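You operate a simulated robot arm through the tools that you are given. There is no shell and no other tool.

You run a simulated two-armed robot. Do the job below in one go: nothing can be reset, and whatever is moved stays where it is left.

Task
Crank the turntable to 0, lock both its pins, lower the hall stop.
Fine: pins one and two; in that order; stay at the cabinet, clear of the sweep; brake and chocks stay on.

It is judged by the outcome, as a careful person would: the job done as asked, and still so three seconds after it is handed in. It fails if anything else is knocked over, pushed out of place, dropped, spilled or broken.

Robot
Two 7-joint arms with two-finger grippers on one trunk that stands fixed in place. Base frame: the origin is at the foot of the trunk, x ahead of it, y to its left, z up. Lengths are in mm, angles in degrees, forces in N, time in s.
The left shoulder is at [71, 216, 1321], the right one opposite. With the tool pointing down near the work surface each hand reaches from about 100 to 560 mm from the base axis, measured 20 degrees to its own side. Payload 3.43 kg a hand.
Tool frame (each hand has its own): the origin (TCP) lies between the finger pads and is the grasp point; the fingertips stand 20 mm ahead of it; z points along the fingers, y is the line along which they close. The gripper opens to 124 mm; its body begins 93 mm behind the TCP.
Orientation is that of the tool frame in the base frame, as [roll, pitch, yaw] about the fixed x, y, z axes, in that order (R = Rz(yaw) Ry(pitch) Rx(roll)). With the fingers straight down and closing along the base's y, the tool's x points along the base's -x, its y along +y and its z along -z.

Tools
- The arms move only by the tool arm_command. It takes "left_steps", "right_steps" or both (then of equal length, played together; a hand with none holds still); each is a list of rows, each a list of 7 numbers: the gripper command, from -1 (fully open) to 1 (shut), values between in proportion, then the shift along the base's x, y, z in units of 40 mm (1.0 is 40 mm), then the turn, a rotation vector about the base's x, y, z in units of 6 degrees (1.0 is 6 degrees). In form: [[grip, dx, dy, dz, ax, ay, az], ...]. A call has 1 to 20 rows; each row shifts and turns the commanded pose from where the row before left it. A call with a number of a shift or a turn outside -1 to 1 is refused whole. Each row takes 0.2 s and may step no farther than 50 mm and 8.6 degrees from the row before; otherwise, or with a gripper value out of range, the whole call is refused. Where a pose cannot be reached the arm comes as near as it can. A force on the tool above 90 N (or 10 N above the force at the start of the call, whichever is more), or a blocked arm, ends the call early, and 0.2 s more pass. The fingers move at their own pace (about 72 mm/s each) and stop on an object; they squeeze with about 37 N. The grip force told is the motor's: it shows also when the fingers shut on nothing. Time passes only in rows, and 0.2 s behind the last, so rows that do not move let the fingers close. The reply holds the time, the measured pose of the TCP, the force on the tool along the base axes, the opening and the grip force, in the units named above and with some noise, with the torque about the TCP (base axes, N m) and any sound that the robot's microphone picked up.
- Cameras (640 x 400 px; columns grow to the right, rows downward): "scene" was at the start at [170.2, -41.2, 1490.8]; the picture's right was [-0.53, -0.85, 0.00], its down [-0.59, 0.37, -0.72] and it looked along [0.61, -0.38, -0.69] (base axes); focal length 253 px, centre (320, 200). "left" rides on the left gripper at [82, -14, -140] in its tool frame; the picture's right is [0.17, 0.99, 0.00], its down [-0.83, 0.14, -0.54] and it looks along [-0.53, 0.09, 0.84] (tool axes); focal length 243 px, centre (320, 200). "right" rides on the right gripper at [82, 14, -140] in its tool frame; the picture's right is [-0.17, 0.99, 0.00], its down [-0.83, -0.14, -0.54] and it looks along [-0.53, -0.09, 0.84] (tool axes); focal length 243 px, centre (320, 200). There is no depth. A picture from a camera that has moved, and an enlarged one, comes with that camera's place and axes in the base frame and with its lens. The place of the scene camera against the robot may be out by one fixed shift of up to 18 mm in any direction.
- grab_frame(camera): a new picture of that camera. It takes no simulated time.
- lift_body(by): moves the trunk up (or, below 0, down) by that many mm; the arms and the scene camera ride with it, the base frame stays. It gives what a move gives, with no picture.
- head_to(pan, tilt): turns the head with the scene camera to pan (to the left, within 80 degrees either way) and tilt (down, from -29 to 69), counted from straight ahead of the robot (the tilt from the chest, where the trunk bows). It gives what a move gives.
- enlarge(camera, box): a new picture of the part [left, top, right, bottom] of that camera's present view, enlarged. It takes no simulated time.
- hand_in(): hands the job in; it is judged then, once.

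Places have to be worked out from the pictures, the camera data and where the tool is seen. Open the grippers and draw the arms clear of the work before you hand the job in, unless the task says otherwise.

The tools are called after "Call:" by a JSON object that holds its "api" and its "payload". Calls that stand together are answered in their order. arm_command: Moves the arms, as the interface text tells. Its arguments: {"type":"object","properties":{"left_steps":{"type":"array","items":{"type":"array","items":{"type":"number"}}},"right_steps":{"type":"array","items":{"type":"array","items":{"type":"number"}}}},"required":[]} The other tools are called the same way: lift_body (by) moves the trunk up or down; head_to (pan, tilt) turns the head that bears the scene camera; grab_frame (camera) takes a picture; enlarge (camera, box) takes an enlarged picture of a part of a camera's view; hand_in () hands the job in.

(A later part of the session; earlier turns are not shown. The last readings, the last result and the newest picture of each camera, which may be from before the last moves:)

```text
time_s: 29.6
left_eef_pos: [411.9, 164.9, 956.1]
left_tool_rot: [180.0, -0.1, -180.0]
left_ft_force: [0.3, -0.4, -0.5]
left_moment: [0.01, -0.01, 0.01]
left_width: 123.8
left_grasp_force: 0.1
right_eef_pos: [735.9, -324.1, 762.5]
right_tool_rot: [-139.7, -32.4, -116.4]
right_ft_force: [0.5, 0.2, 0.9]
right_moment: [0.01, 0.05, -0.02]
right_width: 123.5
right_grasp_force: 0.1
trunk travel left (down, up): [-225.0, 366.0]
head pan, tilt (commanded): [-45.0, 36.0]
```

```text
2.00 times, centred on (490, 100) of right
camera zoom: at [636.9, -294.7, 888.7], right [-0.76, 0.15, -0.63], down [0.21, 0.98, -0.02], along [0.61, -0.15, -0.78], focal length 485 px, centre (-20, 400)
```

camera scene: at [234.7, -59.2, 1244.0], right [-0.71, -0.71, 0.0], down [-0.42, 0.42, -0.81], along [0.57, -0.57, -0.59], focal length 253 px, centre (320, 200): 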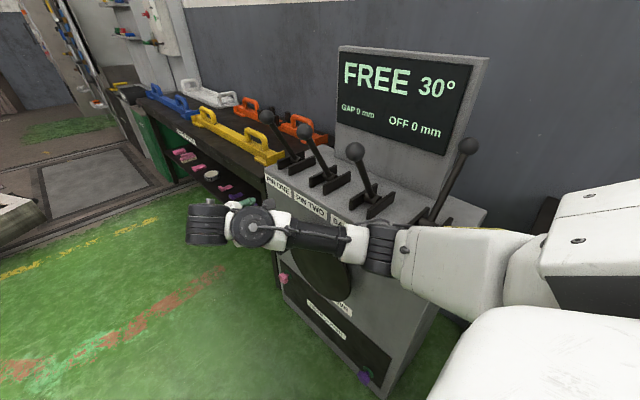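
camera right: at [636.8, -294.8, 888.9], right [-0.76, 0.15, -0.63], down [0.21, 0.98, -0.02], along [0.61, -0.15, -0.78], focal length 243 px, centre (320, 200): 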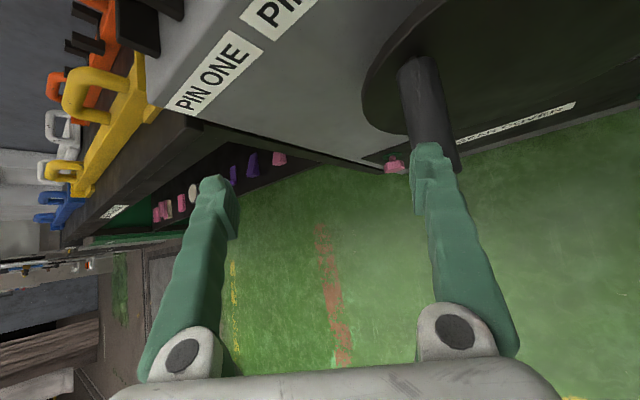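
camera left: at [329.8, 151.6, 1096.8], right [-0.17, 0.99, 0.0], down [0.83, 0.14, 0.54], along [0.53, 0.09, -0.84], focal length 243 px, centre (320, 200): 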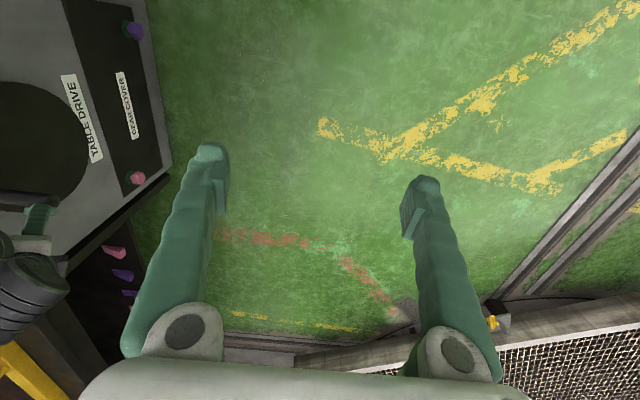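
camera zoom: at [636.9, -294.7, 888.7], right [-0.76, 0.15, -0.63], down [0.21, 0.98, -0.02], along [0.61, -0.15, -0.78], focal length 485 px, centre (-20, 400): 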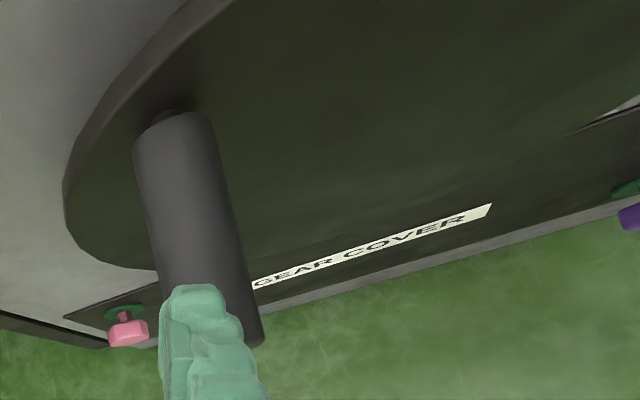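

The hand axes now are z≈(0.40,−0.65,−0.64), with closing direction ≈(−0.84,0,−0.55). The +y finger is right beside the handle tip, so I back out along the tool axis first. Then I shift sideways to centre on the handle and take a look.

Call:
{"api": "arm_command", "payload": {"right_steps": [[-1, -0.233, 0.381, 0.375, 0, 0, 0], [-1, -0.233, 0.381, 0.375, 0, 0, 0], [-1, -0.233, 0.381, 0.375, 0, 0, 0], [-1, -0.66, -0.132, -0.276, 0, 0, 0], [-1, -0.66, -0.132, -0.276, 0, 0, 0], [-1, -0.66, -0.132, -0.276, 0, 0, 0], [-1, 0, 0, 0, 0, 0, 0]]}}

Call:
{"api": "grab_frame", "payload": {"camera": "right"}}

Call:
{"api": "grab_frame", "payload": {"camera": "scene"}}

```text
time_s: 30.8
left_eef_pos: [407.6, 167.9, 956.2]
left_tool_rot: [-179.8, 0.3, 179.9]
left_ft_force: [0.3, -0.1, -0.6]
left_moment: [-0.03, 0.05, 0.0]
left_width: 123.8
left_grasp_force: 0.0
right_eef_pos: [710.8, -333.8, 758.7]
right_tool_rot: [-138.3, -31.4, -116.5]
right_ft_force: [-7.6, -0.8, 10.0]
right_moment: [0.05, 0.82, 0.04]
right_width: 123.7
right_grasp_force: 0.0
right hand out of reach, approached as far as the arm can: row 1, 2, 3, 4, 5, 6
trunk travel left (down, up): [-225.0, 366.0]
head pan, tilt (commanded): [-45.0, 36.0]
stopped in row 6 (right hand): the force on the tool passed its limit at 129 N (the readings are from after the stop); the commanded pose is now the measured one
```

```text
taken
camera right: at [609.1, -305.4, 883.6], right [-0.75, 0.15, -0.65], down [0.2, 0.98, -0.01], along [0.63, -0.14, -0.76], focal length 243 px, centre (320, 200)
```

right: 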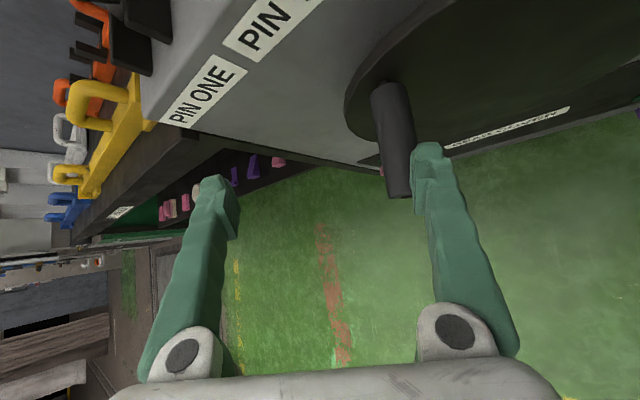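

```text
taken
camera scene: at [230.6, -54.9, 1245.0], right [-0.71, -0.71, 0.0], down [-0.41, 0.41, -0.81], along [0.57, -0.57, -0.58], focal length 253 px, centre (320, 200)
```

scene: 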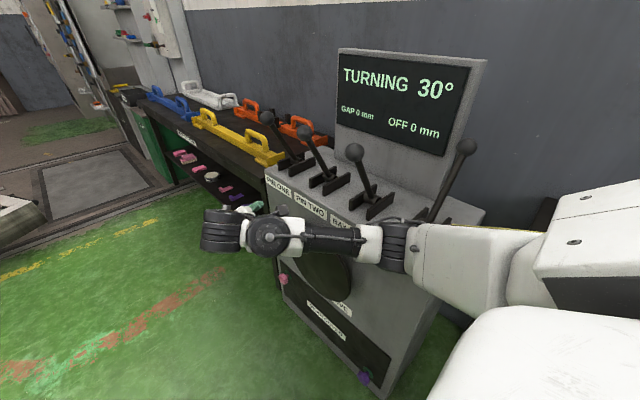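

The retraction rows were refused (a wrist limit in this posture), so the sideways move pressed the finger onto the handle; it stopped with only the crank nudged. I'll raise the trunk, which lifts the hand straight up off the handle, then choose a better arm posture.

Call:
{"api": "lift_body", "payload": {"by": 120}}

Call:
{"api": "grab_frame", "payload": {"camera": "right"}}

Call:
{"api": "grab_frame", "payload": {"camera": "scene"}}

```text
time_s: 32.3
left_eef_pos: [411.0, 165.7, 1076.1]
left_tool_rot: [-180.0, -0.1, 179.9]
left_ft_force: [-0.3, -0.2, 0.1]
left_moment: [-0.02, -0.02, -0.01]
left_width: 123.9
left_grasp_force: 0.1
right_eef_pos: [712.1, -337.2, 874.4]
right_tool_rot: [-138.7, -31.3, -116.3]
right_ft_force: [-0.2, 0.3, 0.2]
right_moment: [-0.01, -0.02, -0.03]
right_width: 124.2
right_grasp_force: 0.0
trunk travel left (down, up): [-345.0, 246.0]
head pan, tilt (commanded): [-45.0, 36.0]
```

```text
taken
camera right: at [612.1, -308.7, 998.9], right [-0.75, 0.15, -0.64], down [0.2, 0.98, -0.01], along [0.63, -0.14, -0.77], focal length 243 px, centre (320, 200)
```

right: 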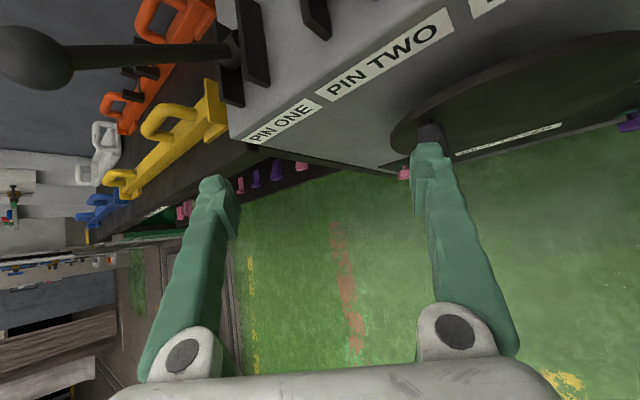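

```text
taken
camera scene: at [200.6, -59.1, 1367.5], right [-0.71, -0.71, 0.0], down [-0.42, 0.42, -0.81], along [0.57, -0.57, -0.59], focal length 253 px, centre (320, 200)
```

scene: 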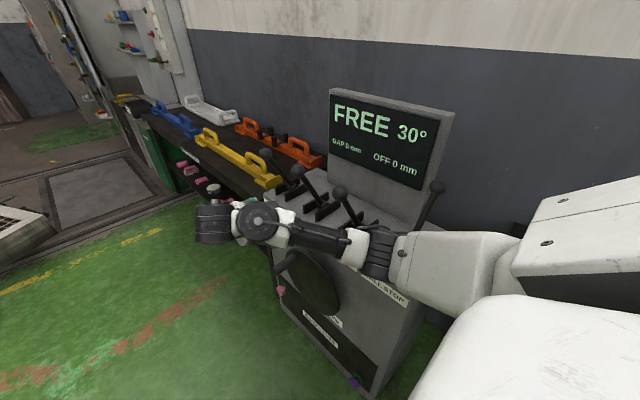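

The hand is free and the display is back to FREE 30°. The right elbow sits outboard, which makes pointing at the crank awkward; the left arm reaching across is far better aligned. I'll raise and stretch the right arm forward, parked high above the cabinet, undoing its last turn.

Call:
{"api": "arm_command", "payload": {"right_steps": [[-1, 0.3, 0, 0.8, 0.287, -0.77, 0.574], [-1, 0.3, 0, 0.8, 0.287, -0.77, 0.574], [-1, 0.3, 0, 0.8, 0.287, -0.77, 0.574], [-1, 0.3, 0, 0.8, 0.287, -0.77, 0.574], [-1, 0.3, 0, 0.8, 0.287, -0.77, 0.574], [-1, 0.3, 0, 0.8, 0.287, -0.77, 0.574], [-1, 0.3, 0, 0.8, 0.287, -0.77, 0.574], [-1, 0.3, 0, 0.8, 0.287, -0.77, 0.574], [-1, 0.3, 0, 0.8, 0.287, -0.77, 0.574], [-1, 0.3, 0, 0.8, 0.287, -0.77, 0.574], [-1, 0.3, 0, 0.8, 0.287, -0.77, 0.574], [-1, 0.2, -0.3, 0.8, 0, 0, 0], [-1, 0.2, -0.3, 0.8, 0, 0, 0], [-1, 0.2, -0.3, 0.8, 0, 0, 0], [-1, 0.2, -0.3, 0.8, 0, 0, 0]]}}

Call:
{"api": "grab_frame", "payload": {"camera": "scene"}}

```text
time_s: 35.5
left_eef_pos: [411.4, 165.2, 1075.8]
left_tool_rot: [180.0, 0.0, 180.0]
left_ft_force: [-0.1, 0.0, 0.1]
left_moment: [-0.02, -0.04, 0.02]
left_width: 124.0
left_grasp_force: 0.1
right_eef_pos: [876.8, -383.0, 1354.9]
right_tool_rot: [-92.8, -0.6, -89.2]
right_ft_force: [-0.4, 0.2, 0.3]
right_moment: [0.0, -0.01, -0.04]
right_width: 124.0
right_grasp_force: 0.0
trunk travel left (down, up): [-345.0, 246.0]
head pan, tilt (commanded): [-45.0, 36.0]
```

```text
taken
camera scene: at [200.0, -58.9, 1367.7], right [-0.71, -0.71, 0.0], down [-0.42, 0.42, -0.81], along [0.57, -0.57, -0.59], focal length 253 px, centre (320, 200)
```

scene: 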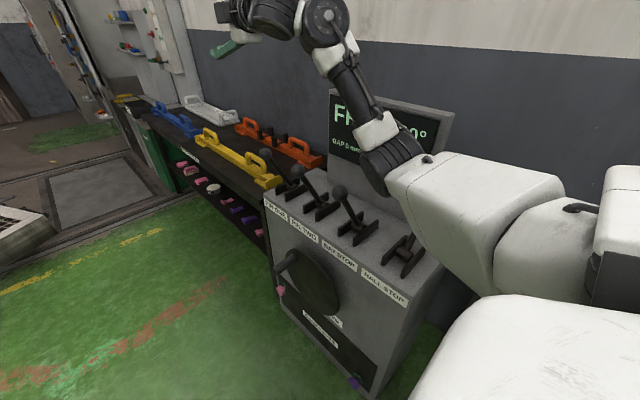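

The right arm is parked high, but it would block the head's view of the display. I'll look at the space to the robot's right (pan −80) as an alternative parking place.

Call:
{"api": "head_to", "payload": {"pan": -80, "tilt": 40}}

Call:
{"api": "grab_frame", "payload": {"camera": "scene"}}

Call:
{"api": "grab_frame", "payload": {"camera": "right"}}

```text
time_s: 36.5
left_eef_pos: [411.1, 165.8, 1076.7]
left_tool_rot: [180.0, 0.0, 179.9]
left_ft_force: [-0.3, -0.7, 0.5]
left_moment: [-0.02, -0.02, -0.02]
left_width: 123.8
left_grasp_force: 0.0
right_eef_pos: [877.8, -383.2, 1353.9]
right_tool_rot: [-92.8, -0.5, -89.2]
right_ft_force: [1.5, 0.6, 0.1]
right_moment: [-0.02, 0.02, -0.02]
right_width: 123.9
right_grasp_force: 0.1
trunk travel left (down, up): [-345.0, 246.0]
head pan, tilt (commanded): [-80.0, 40.0]
```

```text
taken
camera scene: at [153.4, -81.1, 1361.6], right [-0.98, -0.17, 0.0], down [-0.11, 0.63, -0.77], along [0.13, -0.75, -0.64], focal length 253 px, centre (320, 200)
```

scene: 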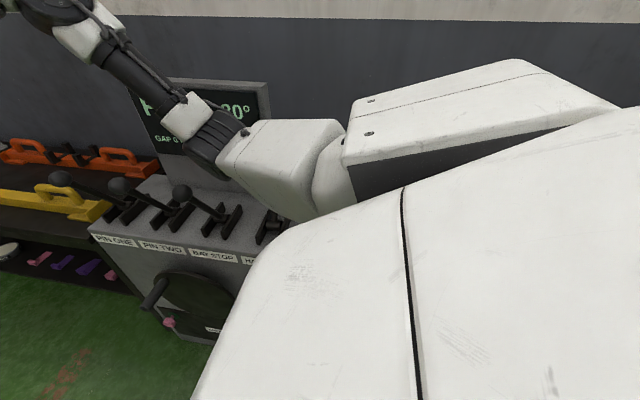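

```text
taken
camera right: at [737.9, -467.3, 1348.2], right [-0.05, 0.16, -0.99], down [-0.54, 0.82, 0.16], along [0.84, 0.54, 0.04], focal length 243 px, centre (320, 200)
```

right: 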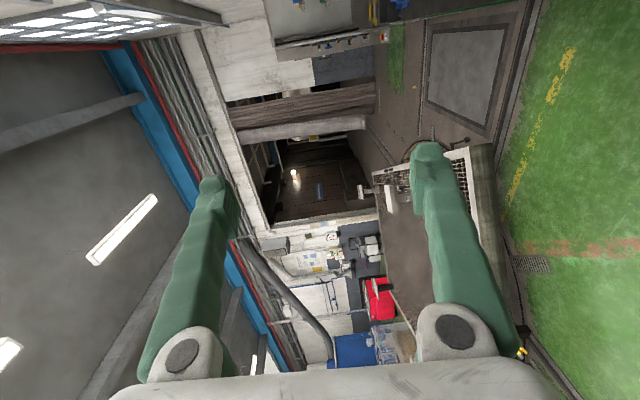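

The right side space isn't visible, so I'll keep the right arm but use it differently. With the trunk at this height the arm hangs down toward the crank, which bends the wrist less than before. I turn the tool to about (0.75,−0.45,−0.49) and descend in front of the cabinet to (≈700,−310,≈850).

Call:
{"api": "arm_command", "payload": {"right_steps": [[-1, -0.3, 0.15, -0.9, -0.16, 0.672, -0.542], [-1, -0.3, 0.15, -0.9, -0.16, 0.672, -0.542], [-1, -0.3, 0.15, -0.9, -0.16, 0.672, -0.542], [-1, -0.3, 0.15, -0.9, -0.16, 0.672, -0.542], [-1, -0.3, 0.15, -0.9, -0.16, 0.672, -0.542], [-1, -0.3, 0.15, -0.9, -0.16, 0.672, -0.542], [-1, -0.3, 0.15, -0.9, -0.16, 0.672, -0.542], [-1, -0.3, 0.15, -0.9, -0.16, 0.672, -0.542], [-1, -0.3, 0.1, -0.8, 0, 0, 0], [-1, -0.3, 0.1, -0.8, 0, 0, 0], [-1, -0.3, 0.1, -0.8, 0, 0, 0], [-1, -0.3, 0.1, -0.8, 0, 0, 0], [-1, -0.3, 0.1, -0.8, 0, 0, 0], [-1, -0.2, 0.1, -0.8, 0, 0, 0]]}}

Call:
{"api": "head_to", "payload": {"pan": -45, "tilt": 42}}

Call:
{"api": "grab_frame", "payload": {"camera": "scene"}}

Call:
{"api": "grab_frame", "payload": {"camera": "right"}}

```text
time_s: 39.5
left_eef_pos: [411.9, 165.4, 1075.9]
left_tool_rot: [180.0, 0.0, 179.9]
left_ft_force: [-0.3, 0.4, 0.1]
left_moment: [0.0, -0.01, 0.04]
left_width: 124.1
left_grasp_force: 0.1
right_eef_pos: [713.2, -313.7, 873.2]
right_tool_rot: [-123.0, -14.2, -112.0]
right_ft_force: [0.0, -0.6, 0.4]
right_moment: [0.01, 0.01, 0.02]
right_width: 124.1
right_grasp_force: 0.1
trunk travel left (down, up): [-345.0, 246.0]
head pan, tilt (commanded): [-80.0, 40.0]
```

```text
time_s: 40.6
left_eef_pos: [410.2, 165.7, 1076.0]
left_tool_rot: [-180.0, 0.0, -180.0]
left_ft_force: [1.2, -0.5, 0.7]
left_moment: [0.0, -0.03, 0.01]
left_width: 123.9
left_grasp_force: 0.0
right_eef_pos: [713.0, -313.4, 873.6]
right_tool_rot: [-123.0, -14.3, -111.8]
right_ft_force: [0.1, -0.2, 0.5]
right_moment: [-0.01, -0.02, -0.03]
right_width: 124.1
right_grasp_force: 0.0
trunk travel left (down, up): [-345.0, 246.0]
head pan, tilt (commanded): [-45.0, 42.0]
```

```text
taken
camera scene: at [197.7, -56.6, 1358.6], right [-0.71, -0.71, 0.0], down [-0.47, 0.47, -0.74], along [0.53, -0.53, -0.67], focal length 253 px, centre (320, 200)
```

scene: 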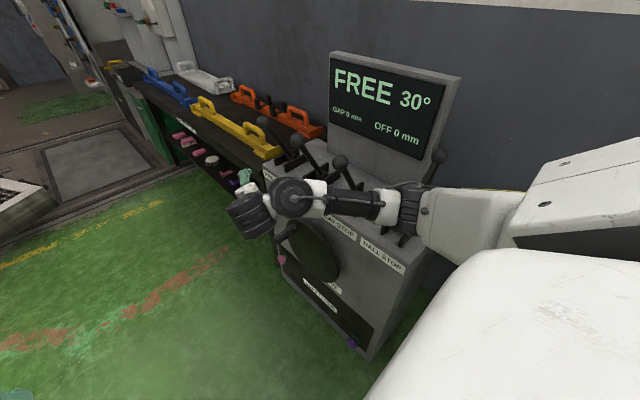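

```text
taken
camera right: at [573.1, -325.5, 957.3], right [-0.51, 0.16, -0.84], down [-0.01, 0.98, 0.2], along [0.86, 0.11, -0.5], focal length 243 px, centre (320, 200)
```

right: 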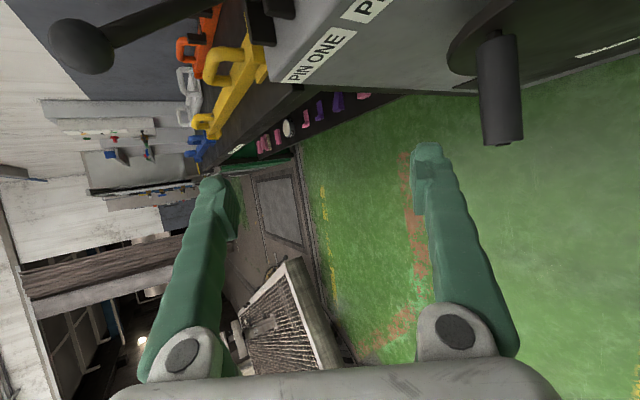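

The arm tracked well: TCP (713,-313,873), with the handle at about (675, −331…−412, 703). Now I shift along the closing direction so the handle lies between the open fingers, staying about 60 mm short of it.

Call:
{"api": "arm_command", "payload": {"right_steps": [[-1, -0.477, -0.02, -0.642, 0, 0, 0], [-1, -0.477, -0.02, -0.642, 0, 0, 0], [-1, -0.477, -0.02, -0.642, 0, 0, 0], [-1, -0.477, -0.02, -0.642, 0, 0, 0], [-1, -0.477, -0.02, -0.642, 0, 0, 0], [-1, 0, 0, 0, 0, 0, 0]]}}

Call:
{"api": "grab_frame", "payload": {"camera": "scene"}}

Call:
{"api": "grab_frame", "payload": {"camera": "right"}}

```text
time_s: 42.0
left_eef_pos: [410.8, 166.2, 1075.9]
left_tool_rot: [180.0, 0.0, 179.9]
left_ft_force: [-0.5, 0.3, 0.3]
left_moment: [-0.03, -0.02, -0.01]
left_width: 123.9
left_grasp_force: 0.1
right_eef_pos: [617.2, -317.0, 745.5]
right_tool_rot: [-123.0, -14.3, -112.0]
right_ft_force: [0.1, 0.1, 0.6]
right_moment: [-0.02, -0.01, -0.04]
right_width: 124.2
right_grasp_force: 0.1
trunk travel left (down, up): [-345.0, 246.0]
head pan, tilt (commanded): [-45.0, 42.0]
```

```text
taken
camera scene: at [197.6, -56.6, 1358.6], right [-0.71, -0.71, 0.0], down [-0.47, 0.47, -0.74], along [0.53, -0.53, -0.67], focal length 253 px, centre (320, 200)
```

scene: 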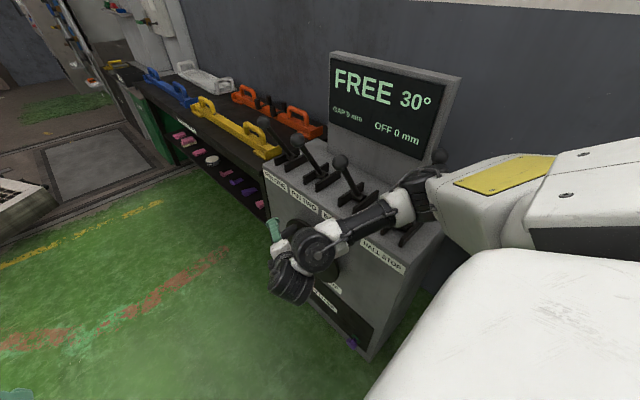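

```text
taken
camera right: at [477.4, -328.9, 828.8], right [-0.51, 0.16, -0.84], down [-0.01, 0.98, 0.2], along [0.86, 0.11, -0.5], focal length 243 px, centre (320, 200)
```

right: 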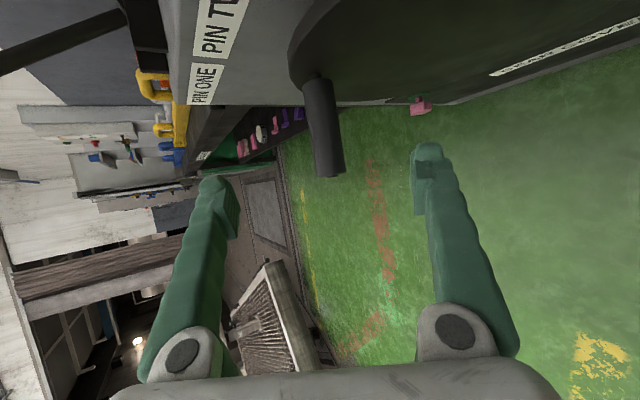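

The handle now lies between the fingers, about 82 mm ahead along the tool axis and nearly centred. I advance onto it, aiming the pads near its outer half to keep the wrist camera off the disc, and then close.

Call:
{"api": "arm_command", "payload": {"right_steps": [[-1, 0.473, -0.242, -0.395, 0, 0, 0], [-1, 0.473, -0.242, -0.395, 0, 0, 0], [-1, 0.473, -0.242, -0.395, 0, 0, 0], [-1, 0, 0, 0, 0, 0, 0]]}}

Call:
{"api": "grab_frame", "payload": {"camera": "right"}}

```text
time_s: 43.0
left_eef_pos: [411.2, 165.8, 1076.0]
left_tool_rot: [-180.0, 0.0, 180.0]
left_ft_force: [-0.1, -0.6, 0.2]
left_moment: [0.03, 0.0, 0.02]
left_width: 124.0
left_grasp_force: 0.0
right_eef_pos: [675.6, -346.3, 697.7]
right_tool_rot: [-123.0, -14.1, -111.9]
right_ft_force: [-0.2, 0.5, 0.4]
right_moment: [-0.02, 0.01, -0.01]
right_width: 124.1
right_grasp_force: 0.0
trunk travel left (down, up): [-345.0, 246.0]
head pan, tilt (commanded): [-45.0, 42.0]
```

```text
taken
camera right: at [535.5, -358.3, 780.7], right [-0.51, 0.16, -0.84], down [-0.01, 0.98, 0.2], along [0.86, 0.11, -0.5], focal length 243 px, centre (320, 200)
```

right: 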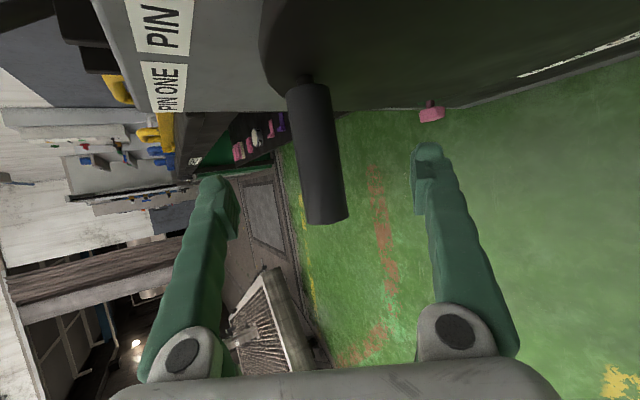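

The handle is centred at the grasp point with its end about 15 mm past it. I close the gripper.

Call:
{"api": "arm_command", "payload": {"right_steps": [[1, 0, 0, 0, 0, 0, 0], [1, 0, 0, 0, 0, 0, 0], [1, 0, 0, 0, 0, 0, 0], [1, 0, 0, 0, 0, 0, 0], [1, 0, 0, 0, 0, 0, 0], [1, 0, 0, 0, 0, 0, 0]]}}

Call:
{"api": "grab_frame", "payload": {"camera": "right"}}

Call:
{"api": "enlarge", "payload": {"camera": "scene", "box": [240, 40, 480, 330]}}

```text
time_s: 44.4
left_eef_pos: [411.8, 166.3, 1075.3]
left_tool_rot: [-179.9, 0.0, 179.9]
left_ft_force: [0.5, 0.9, -0.2]
left_moment: [-0.04, 0.01, 0.02]
left_width: 124.1
left_grasp_force: 0.0
right_eef_pos: [673.3, -346.1, 695.8]
right_tool_rot: [-123.2, -14.2, -111.8]
right_ft_force: [-8.0, 0.9, -11.2]
right_moment: [-0.2, 0.09, 0.02]
right_width: 27.5
right_grasp_force: 45.4
trunk travel left (down, up): [-345.0, 246.0]
head pan, tilt (commanded): [-45.0, 42.0]
```

```text
taken
camera right: at [534.8, -358.6, 779.5], right [-0.52, 0.16, -0.84], down [-0.01, 0.98, 0.2], along [0.86, 0.11, -0.51], focal length 243 px, centre (320, 200)
```

right: 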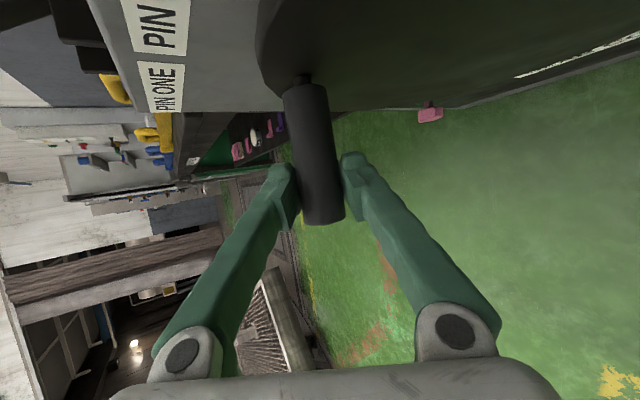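

```text
1.38 times, centred on (360, 185) of scene
camera zoom: at [198.1, -57.0, 1358.4], right [-0.71, -0.71, 0.0], down [-0.47, 0.47, -0.74], along [0.53, -0.53, -0.67], focal length 349 px, centre (265, 221)
```

zoom: 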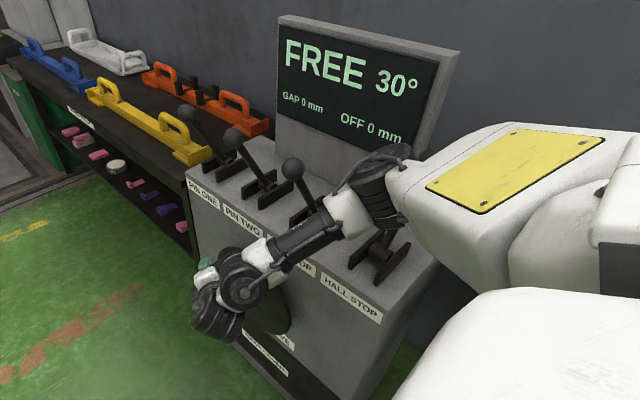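

The grip is solid on the 27.5 mm handle. I test a small clockwise arc (about 24°), seen from the front as right and down, to learn the turning direction, the crank's centre and the forces.

Call:
{"api": "arm_command", "payload": {"right_steps": [[1, 0.19, 0, -0.29, 0, 0, 0], [1, 0.15, 0, -0.31, 0, 0, 0], [1, 0.105, 0, -0.33, 0, 0, 0], [1, 0, 0, 0, 0, 0, 0]]}}

Call:
{"api": "enlarge", "payload": {"camera": "scene", "box": [240, 40, 480, 330]}}

Call:
{"api": "grab_frame", "payload": {"camera": "right"}}

```text
time_s: 45.4
left_eef_pos: [413.9, 167.0, 1075.1]
left_tool_rot: [-180.0, -0.2, -180.0]
left_ft_force: [0.9, -0.3, 1.0]
left_moment: [-0.01, 0.0, 0.02]
left_width: 123.9
left_grasp_force: 0.2
right_eef_pos: [706.1, -345.5, 672.8]
right_tool_rot: [-121.8, -13.4, -112.7]
right_ft_force: [75.1, -5.1, 30.3]
right_moment: [-1.08, 0.97, -0.1]
right_width: 17.6
right_grasp_force: 44.7
trunk travel left (down, up): [-345.0, 246.0]
head pan, tilt (commanded): [-45.0, 42.0]
```

```text
1.38 times, centred on (360, 185) of scene
camera zoom: at [201.9, -55.2, 1358.1], right [-0.71, -0.71, 0.0], down [-0.48, 0.47, -0.74], along [0.52, -0.53, -0.67], focal length 349 px, centre (265, 221)
```

zoom: 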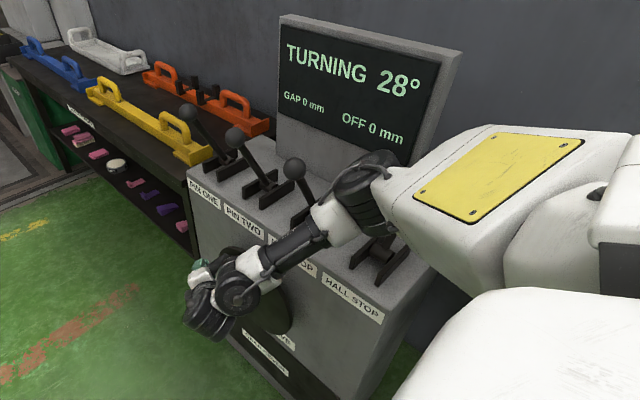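

```text
taken
camera right: at [564.5, -357.2, 751.9], right [-0.49, 0.17, -0.85], down [-0.01, 0.98, 0.2], along [0.87, 0.1, -0.48], focal length 243 px, centre (320, 200)
```

right: 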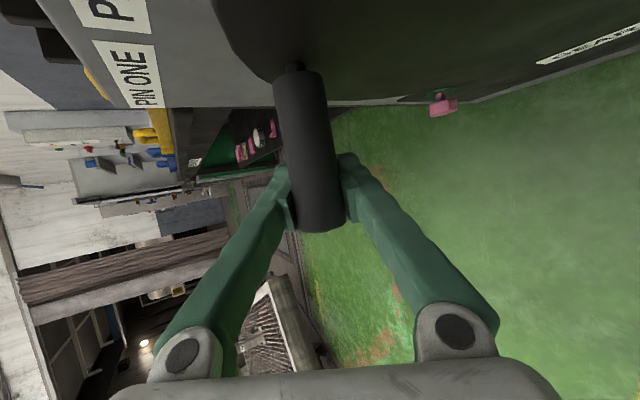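

The display dropped to 28°, so clockwise (right and down from the top) is correct. The motion followed a direction (0.8,−0.6), so the handle sits at about 50° on a circle centred near (606,614) with radius ≈107. I relieve the side force by moving the command onto the handle's present place.

Call:
{"api": "arm_command", "payload": {"right_steps": [[1, -0.05, 0, 0.3, 0, 0, 0], [1, -0.1, 0, 0.4, 0, 0, 0], [1, 0, 0, 0, 0, 0, 0]]}}

Call:
{"api": "grab_frame", "payload": {"camera": "right"}}

Call:
{"api": "enlarge", "payload": {"camera": "scene", "box": [240, 40, 480, 330]}}

```text
time_s: 46.2
left_eef_pos: [408.0, 167.5, 1077.7]
left_tool_rot: [-180.0, 0.1, 180.0]
left_ft_force: [-0.1, -0.2, 0.1]
left_moment: [0.04, -0.05, 0.01]
left_width: 124.0
left_grasp_force: 0.1
right_eef_pos: [679.6, -345.2, 690.7]
right_tool_rot: [-122.9, -14.5, -112.0]
right_ft_force: [-24.0, 0.6, 19.0]
right_moment: [0.31, 1.13, -0.73]
right_width: 21.0
right_grasp_force: 42.5
trunk travel left (down, up): [-345.0, 246.0]
head pan, tilt (commanded): [-45.0, 42.0]
```

```text
taken
camera right: at [540.2, -357.4, 774.1], right [-0.52, 0.16, -0.84], down [-0.01, 0.98, 0.19], along [0.86, 0.11, -0.5], focal length 243 px, centre (320, 200)
```

right: 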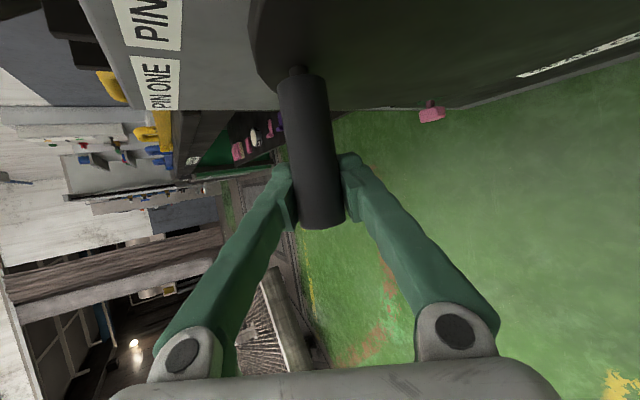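

```text
1.38 times, centred on (360, 185) of scene
camera zoom: at [192.7, -54.7, 1359.6], right [-0.71, -0.71, 0.0], down [-0.47, 0.47, -0.75], along [0.53, -0.53, -0.67], focal length 349 px, centre (265, 221)
```

zoom: 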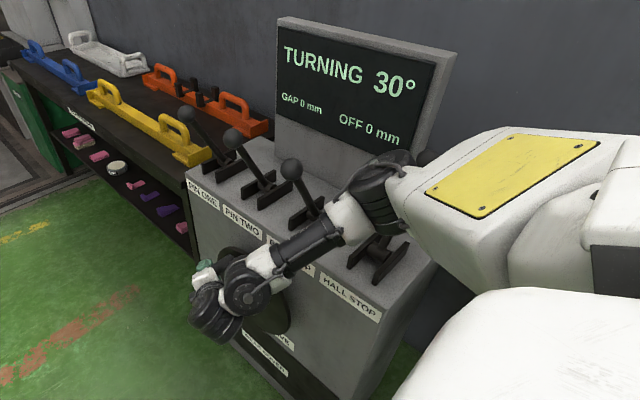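

The crank went back to 30° with the hand, so it is directly coupled, and the handle at 30° is at (673.5,695.3). My centre was off, so the refined centre is about (614,603), radius ≈110. I'll regrip with the handle centred in the pads.

Call:
{"api": "arm_command", "payload": {"right_steps": [[0, 0, 0, 0, 0, 0, 0], [0, 0, 0, 0, 0, 0, 0], [0, -0.28, 0, 0.21, 0, 0, 0], [0, 0, 0, 0, 0, 0, 0], [1, 0, 0, 0, 0, 0, 0], [1, 0, 0, 0, 0, 0, 0], [1, 0, 0, 0, 0, 0, 0]]}}

Call:
{"api": "grab_frame", "payload": {"camera": "right"}}

```text
time_s: 47.8
left_eef_pos: [415.7, 163.3, 1073.4]
left_tool_rot: [179.9, -0.3, 180.0]
left_ft_force: [0.0, 0.1, -0.6]
left_moment: [0.01, 0.02, 0.02]
left_width: 123.9
left_grasp_force: 0.1
right_eef_pos: [673.6, -348.9, 687.1]
right_tool_rot: [-124.0, -14.4, -111.4]
right_ft_force: [14.0, 2.3, -65.9]
right_moment: [-0.03, -1.87, 0.21]
right_width: 0.1
right_grasp_force: 34.7
trunk travel left (down, up): [-345.0, 246.0]
head pan, tilt (commanded): [-45.0, 42.0]
```

```text
taken
camera right: at [535.1, -361.0, 771.8], right [-0.53, 0.16, -0.83], down [-0.01, 0.98, 0.2], along [0.85, 0.12, -0.52], focal length 243 px, centre (320, 200)
```

right: 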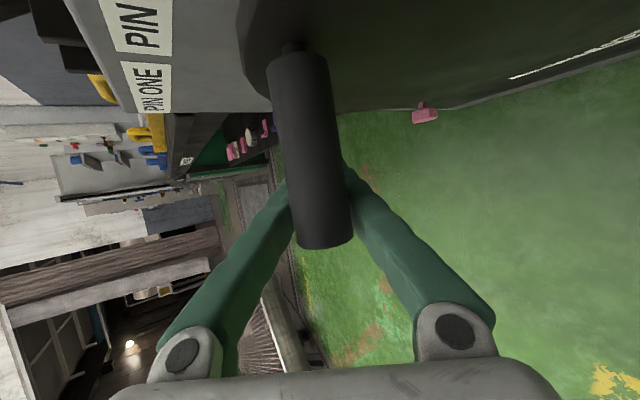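

The fingers closed past the handle and squeezed it back toward the palm (width 0), swinging the crank to near its top. I open up again and look at where the handle is now.

Call:
{"api": "arm_command", "payload": {"right_steps": [[-1, 0, 0, 0, 0, 0, 0], [-1, 0, 0, 0, 0, 0, 0], [-1, 0, 0, 0, 0, 0, 0], [-1, 0, 0, 0, 0, 0, 0], [-1, 0, 0, 0, 0, 0, 0]]}}

Call:
{"api": "grab_frame", "payload": {"camera": "right"}}

Call:
{"api": "enlarge", "payload": {"camera": "scene", "box": [240, 40, 480, 330]}}

```text
time_s: 49.0
left_eef_pos: [410.5, 166.4, 1076.6]
left_tool_rot: [-179.9, 0.0, -179.9]
left_ft_force: [-0.2, 0.3, 0.4]
left_moment: [-0.02, 0.0, -0.01]
left_width: 124.1
left_grasp_force: 0.1
right_eef_pos: [674.6, -347.1, 697.7]
right_tool_rot: [-123.0, -14.2, -112.1]
right_ft_force: [-0.1, -0.3, 0.4]
right_moment: [0.02, -0.01, -0.04]
right_width: 124.1
right_grasp_force: 0.1
trunk travel left (down, up): [-345.0, 246.0]
head pan, tilt (commanded): [-45.0, 42.0]
```

```text
taken
camera right: at [535.0, -359.2, 780.5], right [-0.51, 0.16, -0.84], down [-0.01, 0.98, 0.2], along [0.86, 0.11, -0.5], focal length 243 px, centre (320, 200)
```

right: 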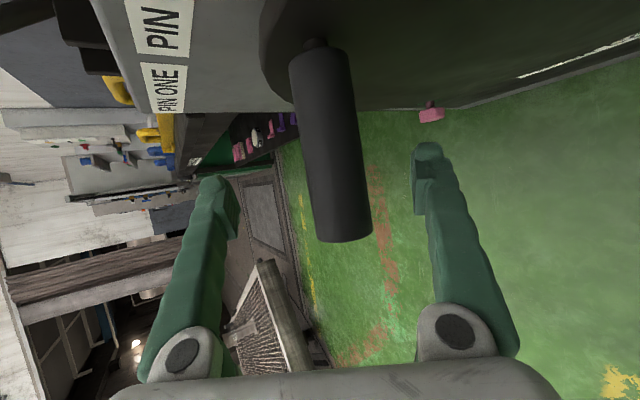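

```text
1.38 times, centred on (360, 185) of scene
camera zoom: at [197.6, -56.4, 1358.6], right [-0.71, -0.71, 0.0], down [-0.47, 0.47, -0.74], along [0.53, -0.53, -0.67], focal length 349 px, centre (265, 221)
```

zoom: 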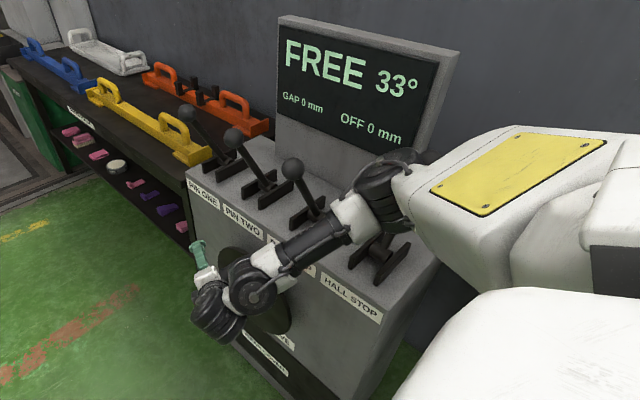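

The display shows FREE 33°, so about 23° of crank made 3° of table, a ratio near 7.5:1. I need roughly 250° clockwise from here, handle now near (634,712). The bottom of the circle would be at the edge of reach, so I back out along +y and lower the trunk 60 mm more before regripping.

Call:
{"api": "arm_command", "payload": {"right_steps": [[-1, 0, 0.75, 0, 0, 0, 0], [-1, 0, 0.75, 0, 0, 0, 0], [-1, 0, 0, 0, 0, 0, 0]]}}

Call:
{"api": "lift_body", "payload": {"by": -60}}

Call:
{"api": "grab_frame", "payload": {"camera": "right"}}

Call:
{"api": "grab_frame", "payload": {"camera": "scene"}}

```text
time_s: 49.8
left_eef_pos: [411.7, 165.3, 1077.3]
left_tool_rot: [180.0, 0.1, -180.0]
left_ft_force: [0.2, -0.4, 0.8]
left_moment: [0.03, -0.01, -0.02]
left_width: 124.1
left_grasp_force: 0.0
right_eef_pos: [674.8, -287.8, 697.8]
right_tool_rot: [-123.1, -14.2, -112.0]
right_ft_force: [0.5, -0.7, -0.5]
right_moment: [0.01, 0.01, 0.0]
right_width: 124.2
right_grasp_force: 0.1
trunk travel left (down, up): [-345.0, 246.0]
head pan, tilt (commanded): [-45.0, 42.0]
```

```text
time_s: 50.8
left_eef_pos: [409.9, 165.2, 1015.7]
left_tool_rot: [-180.0, 0.1, 180.0]
left_ft_force: [0.5, 0.1, 0.5]
left_moment: [0.0, -0.03, -0.01]
left_width: 124.0
left_grasp_force: 0.0
right_eef_pos: [675.7, -284.9, 638.7]
right_tool_rot: [-123.0, -14.2, -112.1]
right_ft_force: [0.6, 0.6, 0.0]
right_moment: [0.01, 0.02, 0.0]
right_width: 124.0
right_grasp_force: 0.2
trunk travel left (down, up): [-285.0, 306.0]
head pan, tilt (commanded): [-45.0, 42.0]
```

```text
taken
camera right: at [535.3, -297.9, 721.3], right [-0.51, 0.16, -0.84], down [-0.01, 0.98, 0.2], along [0.86, 0.11, -0.5], focal length 243 px, centre (320, 200)
```

right: 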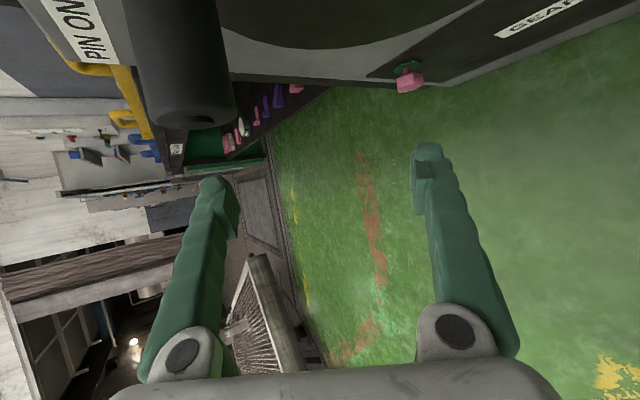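

```text
taken
camera scene: at [212.5, -56.6, 1299.1], right [-0.71, -0.71, 0.0], down [-0.47, 0.47, -0.74], along [0.53, -0.53, -0.67], focal length 253 px, centre (320, 200)
```

scene: 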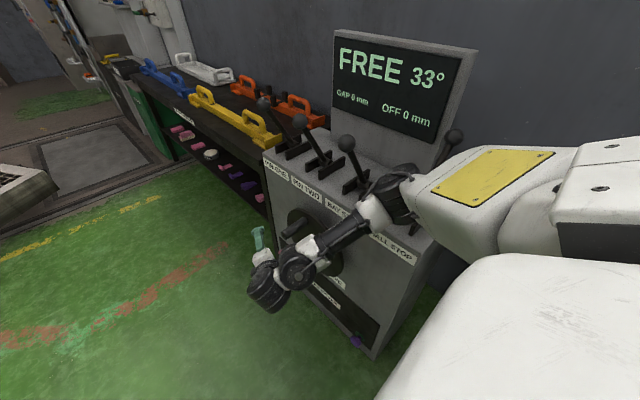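

Two hand-camera views fix the handle end at (640,−327,709). I line up in the x‑z plane clear of its tip, slide in along −y, and close.

Call:
{"api": "arm_command", "payload": {"right_steps": [[-1, -0.46, 0, 0.88, 0, 0, 0], [-1, -0.46, 0, 0.88, 0, 0, 0], [-1, 0, -0.5, 0, 0, 0, 0], [-1, 0, -0.5, 0, 0, 0, 0], [-1, 0, -0.55, 0, 0, 0, 0], [-1, 0, 0, 0, 0, 0, 0]]}}

Call:
{"api": "grab_frame", "payload": {"camera": "right"}}

```text
time_s: 52.2
left_eef_pos: [411.5, 164.8, 1016.2]
left_tool_rot: [-180.0, 0.0, 180.0]
left_ft_force: [0.1, 0.2, 0.0]
left_moment: [-0.05, 0.03, -0.01]
left_width: 124.1
left_grasp_force: 0.0
right_eef_pos: [636.9, -347.6, 707.9]
right_tool_rot: [-123.0, -14.3, -111.9]
right_ft_force: [-0.2, 0.2, 0.1]
right_moment: [0.0, 0.0, 0.0]
right_width: 124.0
right_grasp_force: 0.0
trunk travel left (down, up): [-285.0, 306.0]
head pan, tilt (commanded): [-45.0, 42.0]
```

```text
taken
camera right: at [498.4, -360.5, 791.4], right [-0.51, 0.16, -0.84], down [-0.01, 0.98, 0.2], along [0.86, 0.11, -0.5], focal length 243 px, centre (320, 200)
```

right: 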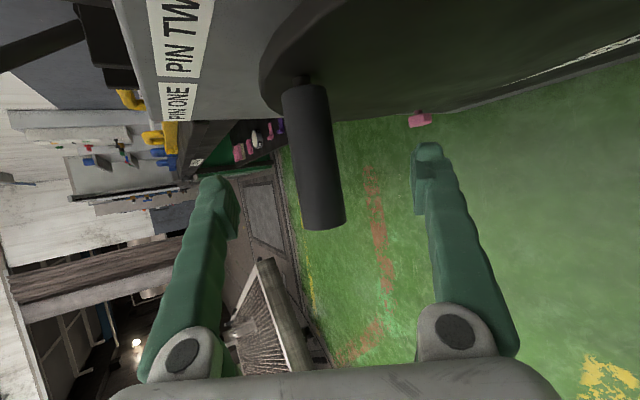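

This view nearly matches the first good grasp, with the handle centred. I close the gripper.

Call:
{"api": "arm_command", "payload": {"right_steps": [[1, 0, 0, 0, 0, 0, 0], [1, 0, 0, 0, 0, 0, 0], [1, 0, 0, 0, 0, 0, 0], [1, 0, 0, 0, 0, 0, 0], [1, 0, 0, 0, 0, 0, 0]]}}

Call:
{"api": "grab_frame", "payload": {"camera": "right"}}

```text
time_s: 53.4
left_eef_pos: [412.1, 165.1, 1016.4]
left_tool_rot: [-180.0, -0.1, 180.0]
left_ft_force: [0.6, 0.2, -0.1]
left_moment: [0.02, 0.0, 0.03]
left_width: 124.2
left_grasp_force: 0.0
right_eef_pos: [638.9, -348.8, 707.4]
right_tool_rot: [-123.1, -14.1, -111.9]
right_ft_force: [11.2, 0.6, -5.8]
right_moment: [-0.23, 0.0, -0.27]
right_width: 24.4
right_grasp_force: 45.0
trunk travel left (down, up): [-285.0, 306.0]
head pan, tilt (commanded): [-45.0, 42.0]
```

```text
taken
camera right: at [499.8, -360.6, 790.6], right [-0.51, 0.16, -0.84], down [-0.01, 0.98, 0.2], along [0.86, 0.11, -0.5], focal length 243 px, centre (320, 200)
```

right: 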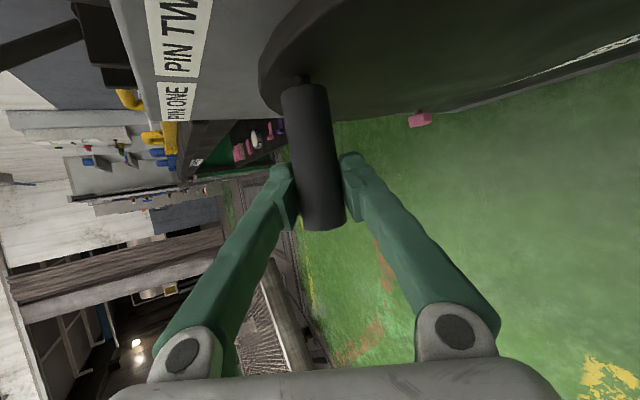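

Width 24.4 mm suggests the handle sits a few millimetres toward the palm. I'll reopen a little, back off about 7 mm along the tool axis, and close again.

Call:
{"api": "arm_command", "payload": {"right_steps": [[0.2, 0, 0, 0, 0, 0, 0], [0.2, 0, 0, 0, 0, 0, 0], [0.2, -0.14, 0, 0.1, 0, 0, 0], [0.2, 0, 0, 0, 0, 0, 0], [1, 0, 0, 0, 0, 0, 0], [1, 0, 0, 0, 0, 0, 0], [1, 0, 0, 0, 0, 0, 0]]}}

Call:
{"api": "grab_frame", "payload": {"camera": "right"}}

```text
time_s: 55.0
left_eef_pos: [411.7, 165.4, 1016.7]
left_tool_rot: [180.0, 0.1, -179.9]
left_ft_force: [-0.8, -0.7, -0.2]
left_moment: [-0.01, 0.0, 0.0]
left_width: 123.9
left_grasp_force: 0.1
right_eef_pos: [632.4, -348.2, 713.5]
right_tool_rot: [-123.1, -14.2, -111.8]
right_ft_force: [1.9, -0.1, -2.3]
right_moment: [-0.25, 0.0, 0.15]
right_width: 28.1
right_grasp_force: 44.7
trunk travel left (down, up): [-285.0, 306.0]
head pan, tilt (commanded): [-45.0, 42.0]
```

```text
taken
camera right: at [492.9, -360.5, 795.6], right [-0.51, 0.16, -0.84], down [-0.01, 0.98, 0.19], along [0.86, 0.11, -0.5], focal length 243 px, centre (320, 200)
```

right: 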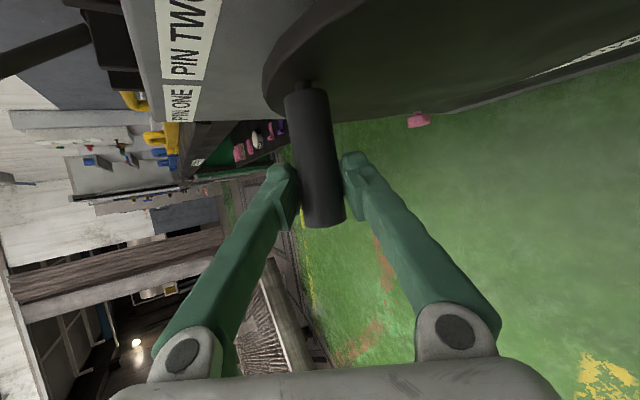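

The grasp is now centred (28.1 mm, almost no force). I turn clockwise 20° along the estimated circle (centre 613,604, radius 110) and check the forces.

Call:
{"api": "arm_command", "payload": {"right_steps": [[1, 0.235, 0, -0.0525, 0, 0, 0], [1, 0.228, 0, -0.0725, 0, 0, 0], [1, 0.2225, 0, -0.0925, 0, 0, 0], [1, 0.2125, 0, -0.11, 0, 0, 0], [1, 0, 0, 0, 0, 0, 0]]}}

Call:
{"api": "enlarge", "payload": {"camera": "scene", "box": [240, 20, 480, 310]}}

Call:
{"api": "grab_frame", "payload": {"camera": "right"}}

```text
time_s: 56.2
left_eef_pos: [417.1, 163.8, 1013.9]
left_tool_rot: [179.8, -0.4, 179.9]
left_ft_force: [-0.9, 0.6, 0.5]
left_moment: [0.0, 0.02, 0.02]
left_width: 124.1
left_grasp_force: 0.0
right_eef_pos: [674.3, -349.1, 692.9]
right_tool_rot: [-123.6, -14.1, -111.8]
right_ft_force: [30.9, -8.3, -48.0]
right_moment: [-0.34, -0.36, -0.34]
right_width: 17.1
right_grasp_force: 45.1
trunk travel left (down, up): [-285.0, 306.0]
head pan, tilt (commanded): [-45.0, 42.0]
```

```text
1.38 times, centred on (360, 165) of scene
camera zoom: at [220.7, -59.5, 1297.2], right [-0.71, -0.71, 0.0], down [-0.48, 0.47, -0.74], along [0.52, -0.52, -0.67], focal length 349 px, centre (265, 248)
```

zoom: 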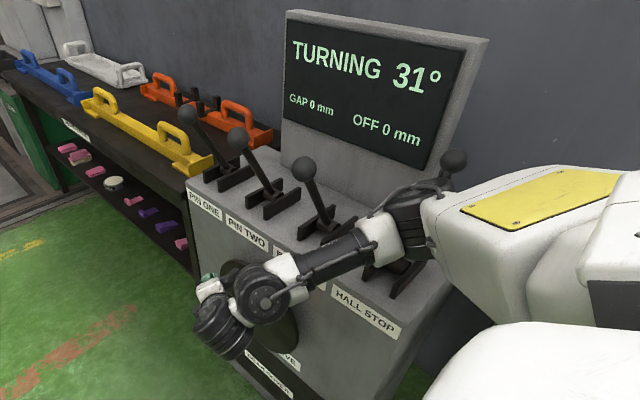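

```text
taken
camera right: at [535.1, -361.0, 777.4], right [-0.52, 0.17, -0.84], down [-0.01, 0.98, 0.2], along [0.85, 0.11, -0.51], focal length 243 px, centre (320, 200)
```

right: 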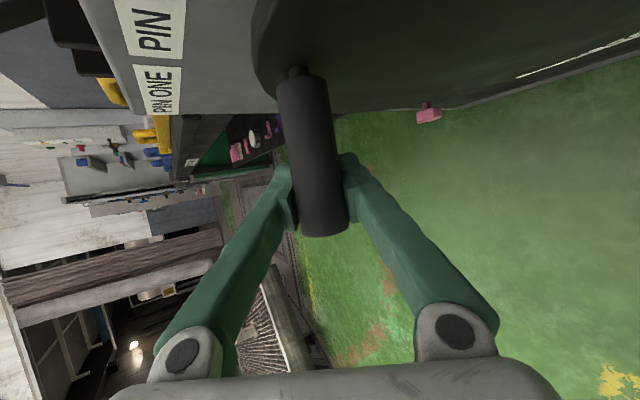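

The pads slip because squeezing pushes the handle toward the palm (31° now). The crank is damped, so I'll use the hand as a cage instead: fingers shut in front, the handle running against the palm. I advance the hand along its axis, and slightly deeper in −y, until the palm takes the load.

Call:
{"api": "arm_command", "payload": {"right_steps": [[1, 0.28, -0.1, -0.205, 0, 0, 0], [1, 0.28, -0.1, -0.205, 0, 0, 0], [1, 0.28, -0.1, -0.205, 0, 0, 0], [1, 0.28, -0.1, -0.205, 0, 0, 0], [1, 0.14, 0, -0.1, 0, 0, 0], [1, 0, 0, 0, 0, 0, 0]]}}

Call:
{"api": "grab_frame", "payload": {"camera": "right"}}

Call:
{"api": "enlarge", "payload": {"camera": "scene", "box": [240, 20, 480, 310]}}

```text
time_s: 57.6
left_eef_pos: [410.1, 166.1, 1016.0]
left_tool_rot: [179.9, 0.0, -180.0]
left_ft_force: [0.2, 0.0, 0.2]
left_moment: [0.01, 0.02, -0.01]
left_width: 124.0
left_grasp_force: 0.0
right_eef_pos: [718.8, -364.0, 662.7]
right_tool_rot: [-123.0, -14.1, -112.0]
right_ft_force: [-0.1, 0.0, 0.5]
right_moment: [-0.02, -0.02, -0.02]
right_width: 0.0
right_grasp_force: 34.4
trunk travel left (down, up): [-285.0, 306.0]
head pan, tilt (commanded): [-45.0, 42.0]
```

```text
taken
camera right: at [579.0, -376.5, 746.8], right [-0.51, 0.16, -0.84], down [-0.01, 0.98, 0.2], along [0.86, 0.11, -0.5], focal length 243 px, centre (320, 200)
```

right: 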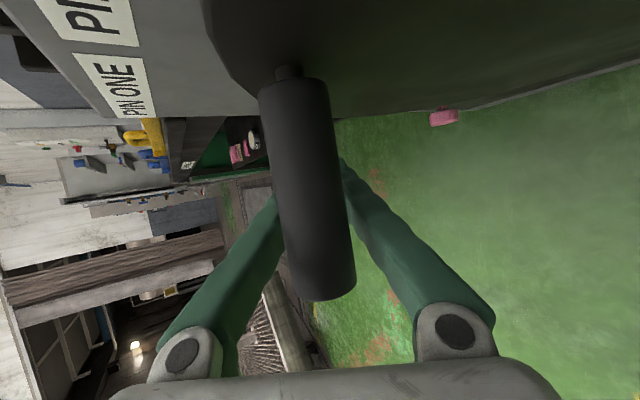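

```text
1.38 times, centred on (360, 165) of scene
camera zoom: at [212.2, -56.6, 1299.2], right [-0.71, -0.71, 0.0], down [-0.47, 0.47, -0.74], along [0.53, -0.53, -0.67], focal length 349 px, centre (265, 248)
```

zoom: 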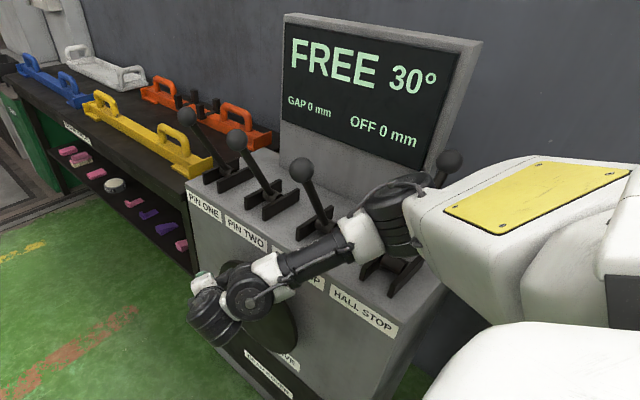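

Now the handle is captured between shut fingers and palm with no load (display 30°). I push it along the circle slowly, 60° → 30°, with the palm.

Call:
{"api": "arm_command", "payload": {"right_steps": [[1, 0.19, 0, -0.12, 0, 0, 0], [1, 0.2, 0, -0.1275, 0, 0, 0], [1, 0.19, 0, -0.145, 0, 0, 0], [1, 0.175, 0, -0.1625, 0, 0, 0], [1, 0.1625, 0, -0.175, 0, 0, 0], [1, 0.145, 0, -0.19, 0, 0, 0], [1, 0.1275, 0, -0.2, 0, 0, 0]]}}

Call:
{"api": "grab_frame", "payload": {"camera": "right"}}

Call:
{"api": "enlarge", "payload": {"camera": "scene", "box": [240, 20, 480, 310]}}

```text
time_s: 59.2
left_eef_pos: [413.3, 165.9, 1015.3]
left_tool_rot: [-180.0, -0.2, -179.9]
left_ft_force: [0.5, 0.0, 0.1]
left_moment: [0.0, 0.06, 0.02]
left_width: 124.0
left_grasp_force: 0.1
right_eef_pos: [769.8, -365.3, 616.2]
right_tool_rot: [-123.1, -14.2, -112.0]
right_ft_force: [0.1, -1.1, -0.8]
right_moment: [0.02, -0.04, 0.07]
right_width: 0.0
right_grasp_force: 34.1
trunk travel left (down, up): [-285.0, 306.0]
head pan, tilt (commanded): [-45.0, 42.0]
```

```text
taken
camera right: at [629.6, -377.7, 698.2], right [-0.51, 0.16, -0.84], down [-0.01, 0.98, 0.19], along [0.86, 0.11, -0.5], focal length 243 px, centre (320, 200)
```

right: 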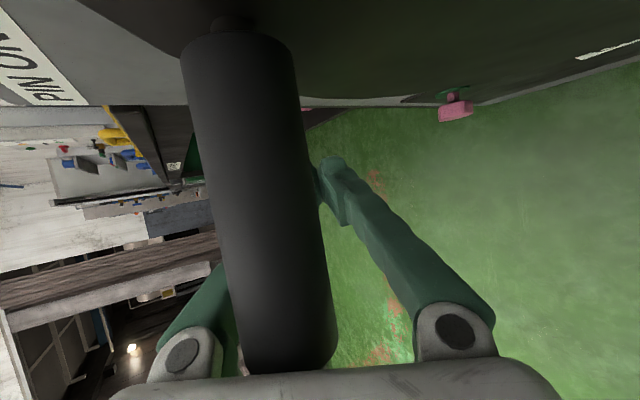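

```text
1.38 times, centred on (360, 165) of scene
camera zoom: at [215.9, -56.5, 1298.1], right [-0.71, -0.71, 0.0], down [-0.47, 0.47, -0.74], along [0.52, -0.53, -0.67], focal length 349 px, centre (265, 248)
```

zoom: 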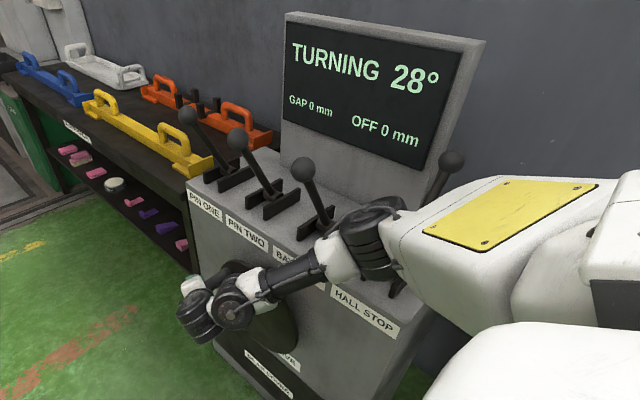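

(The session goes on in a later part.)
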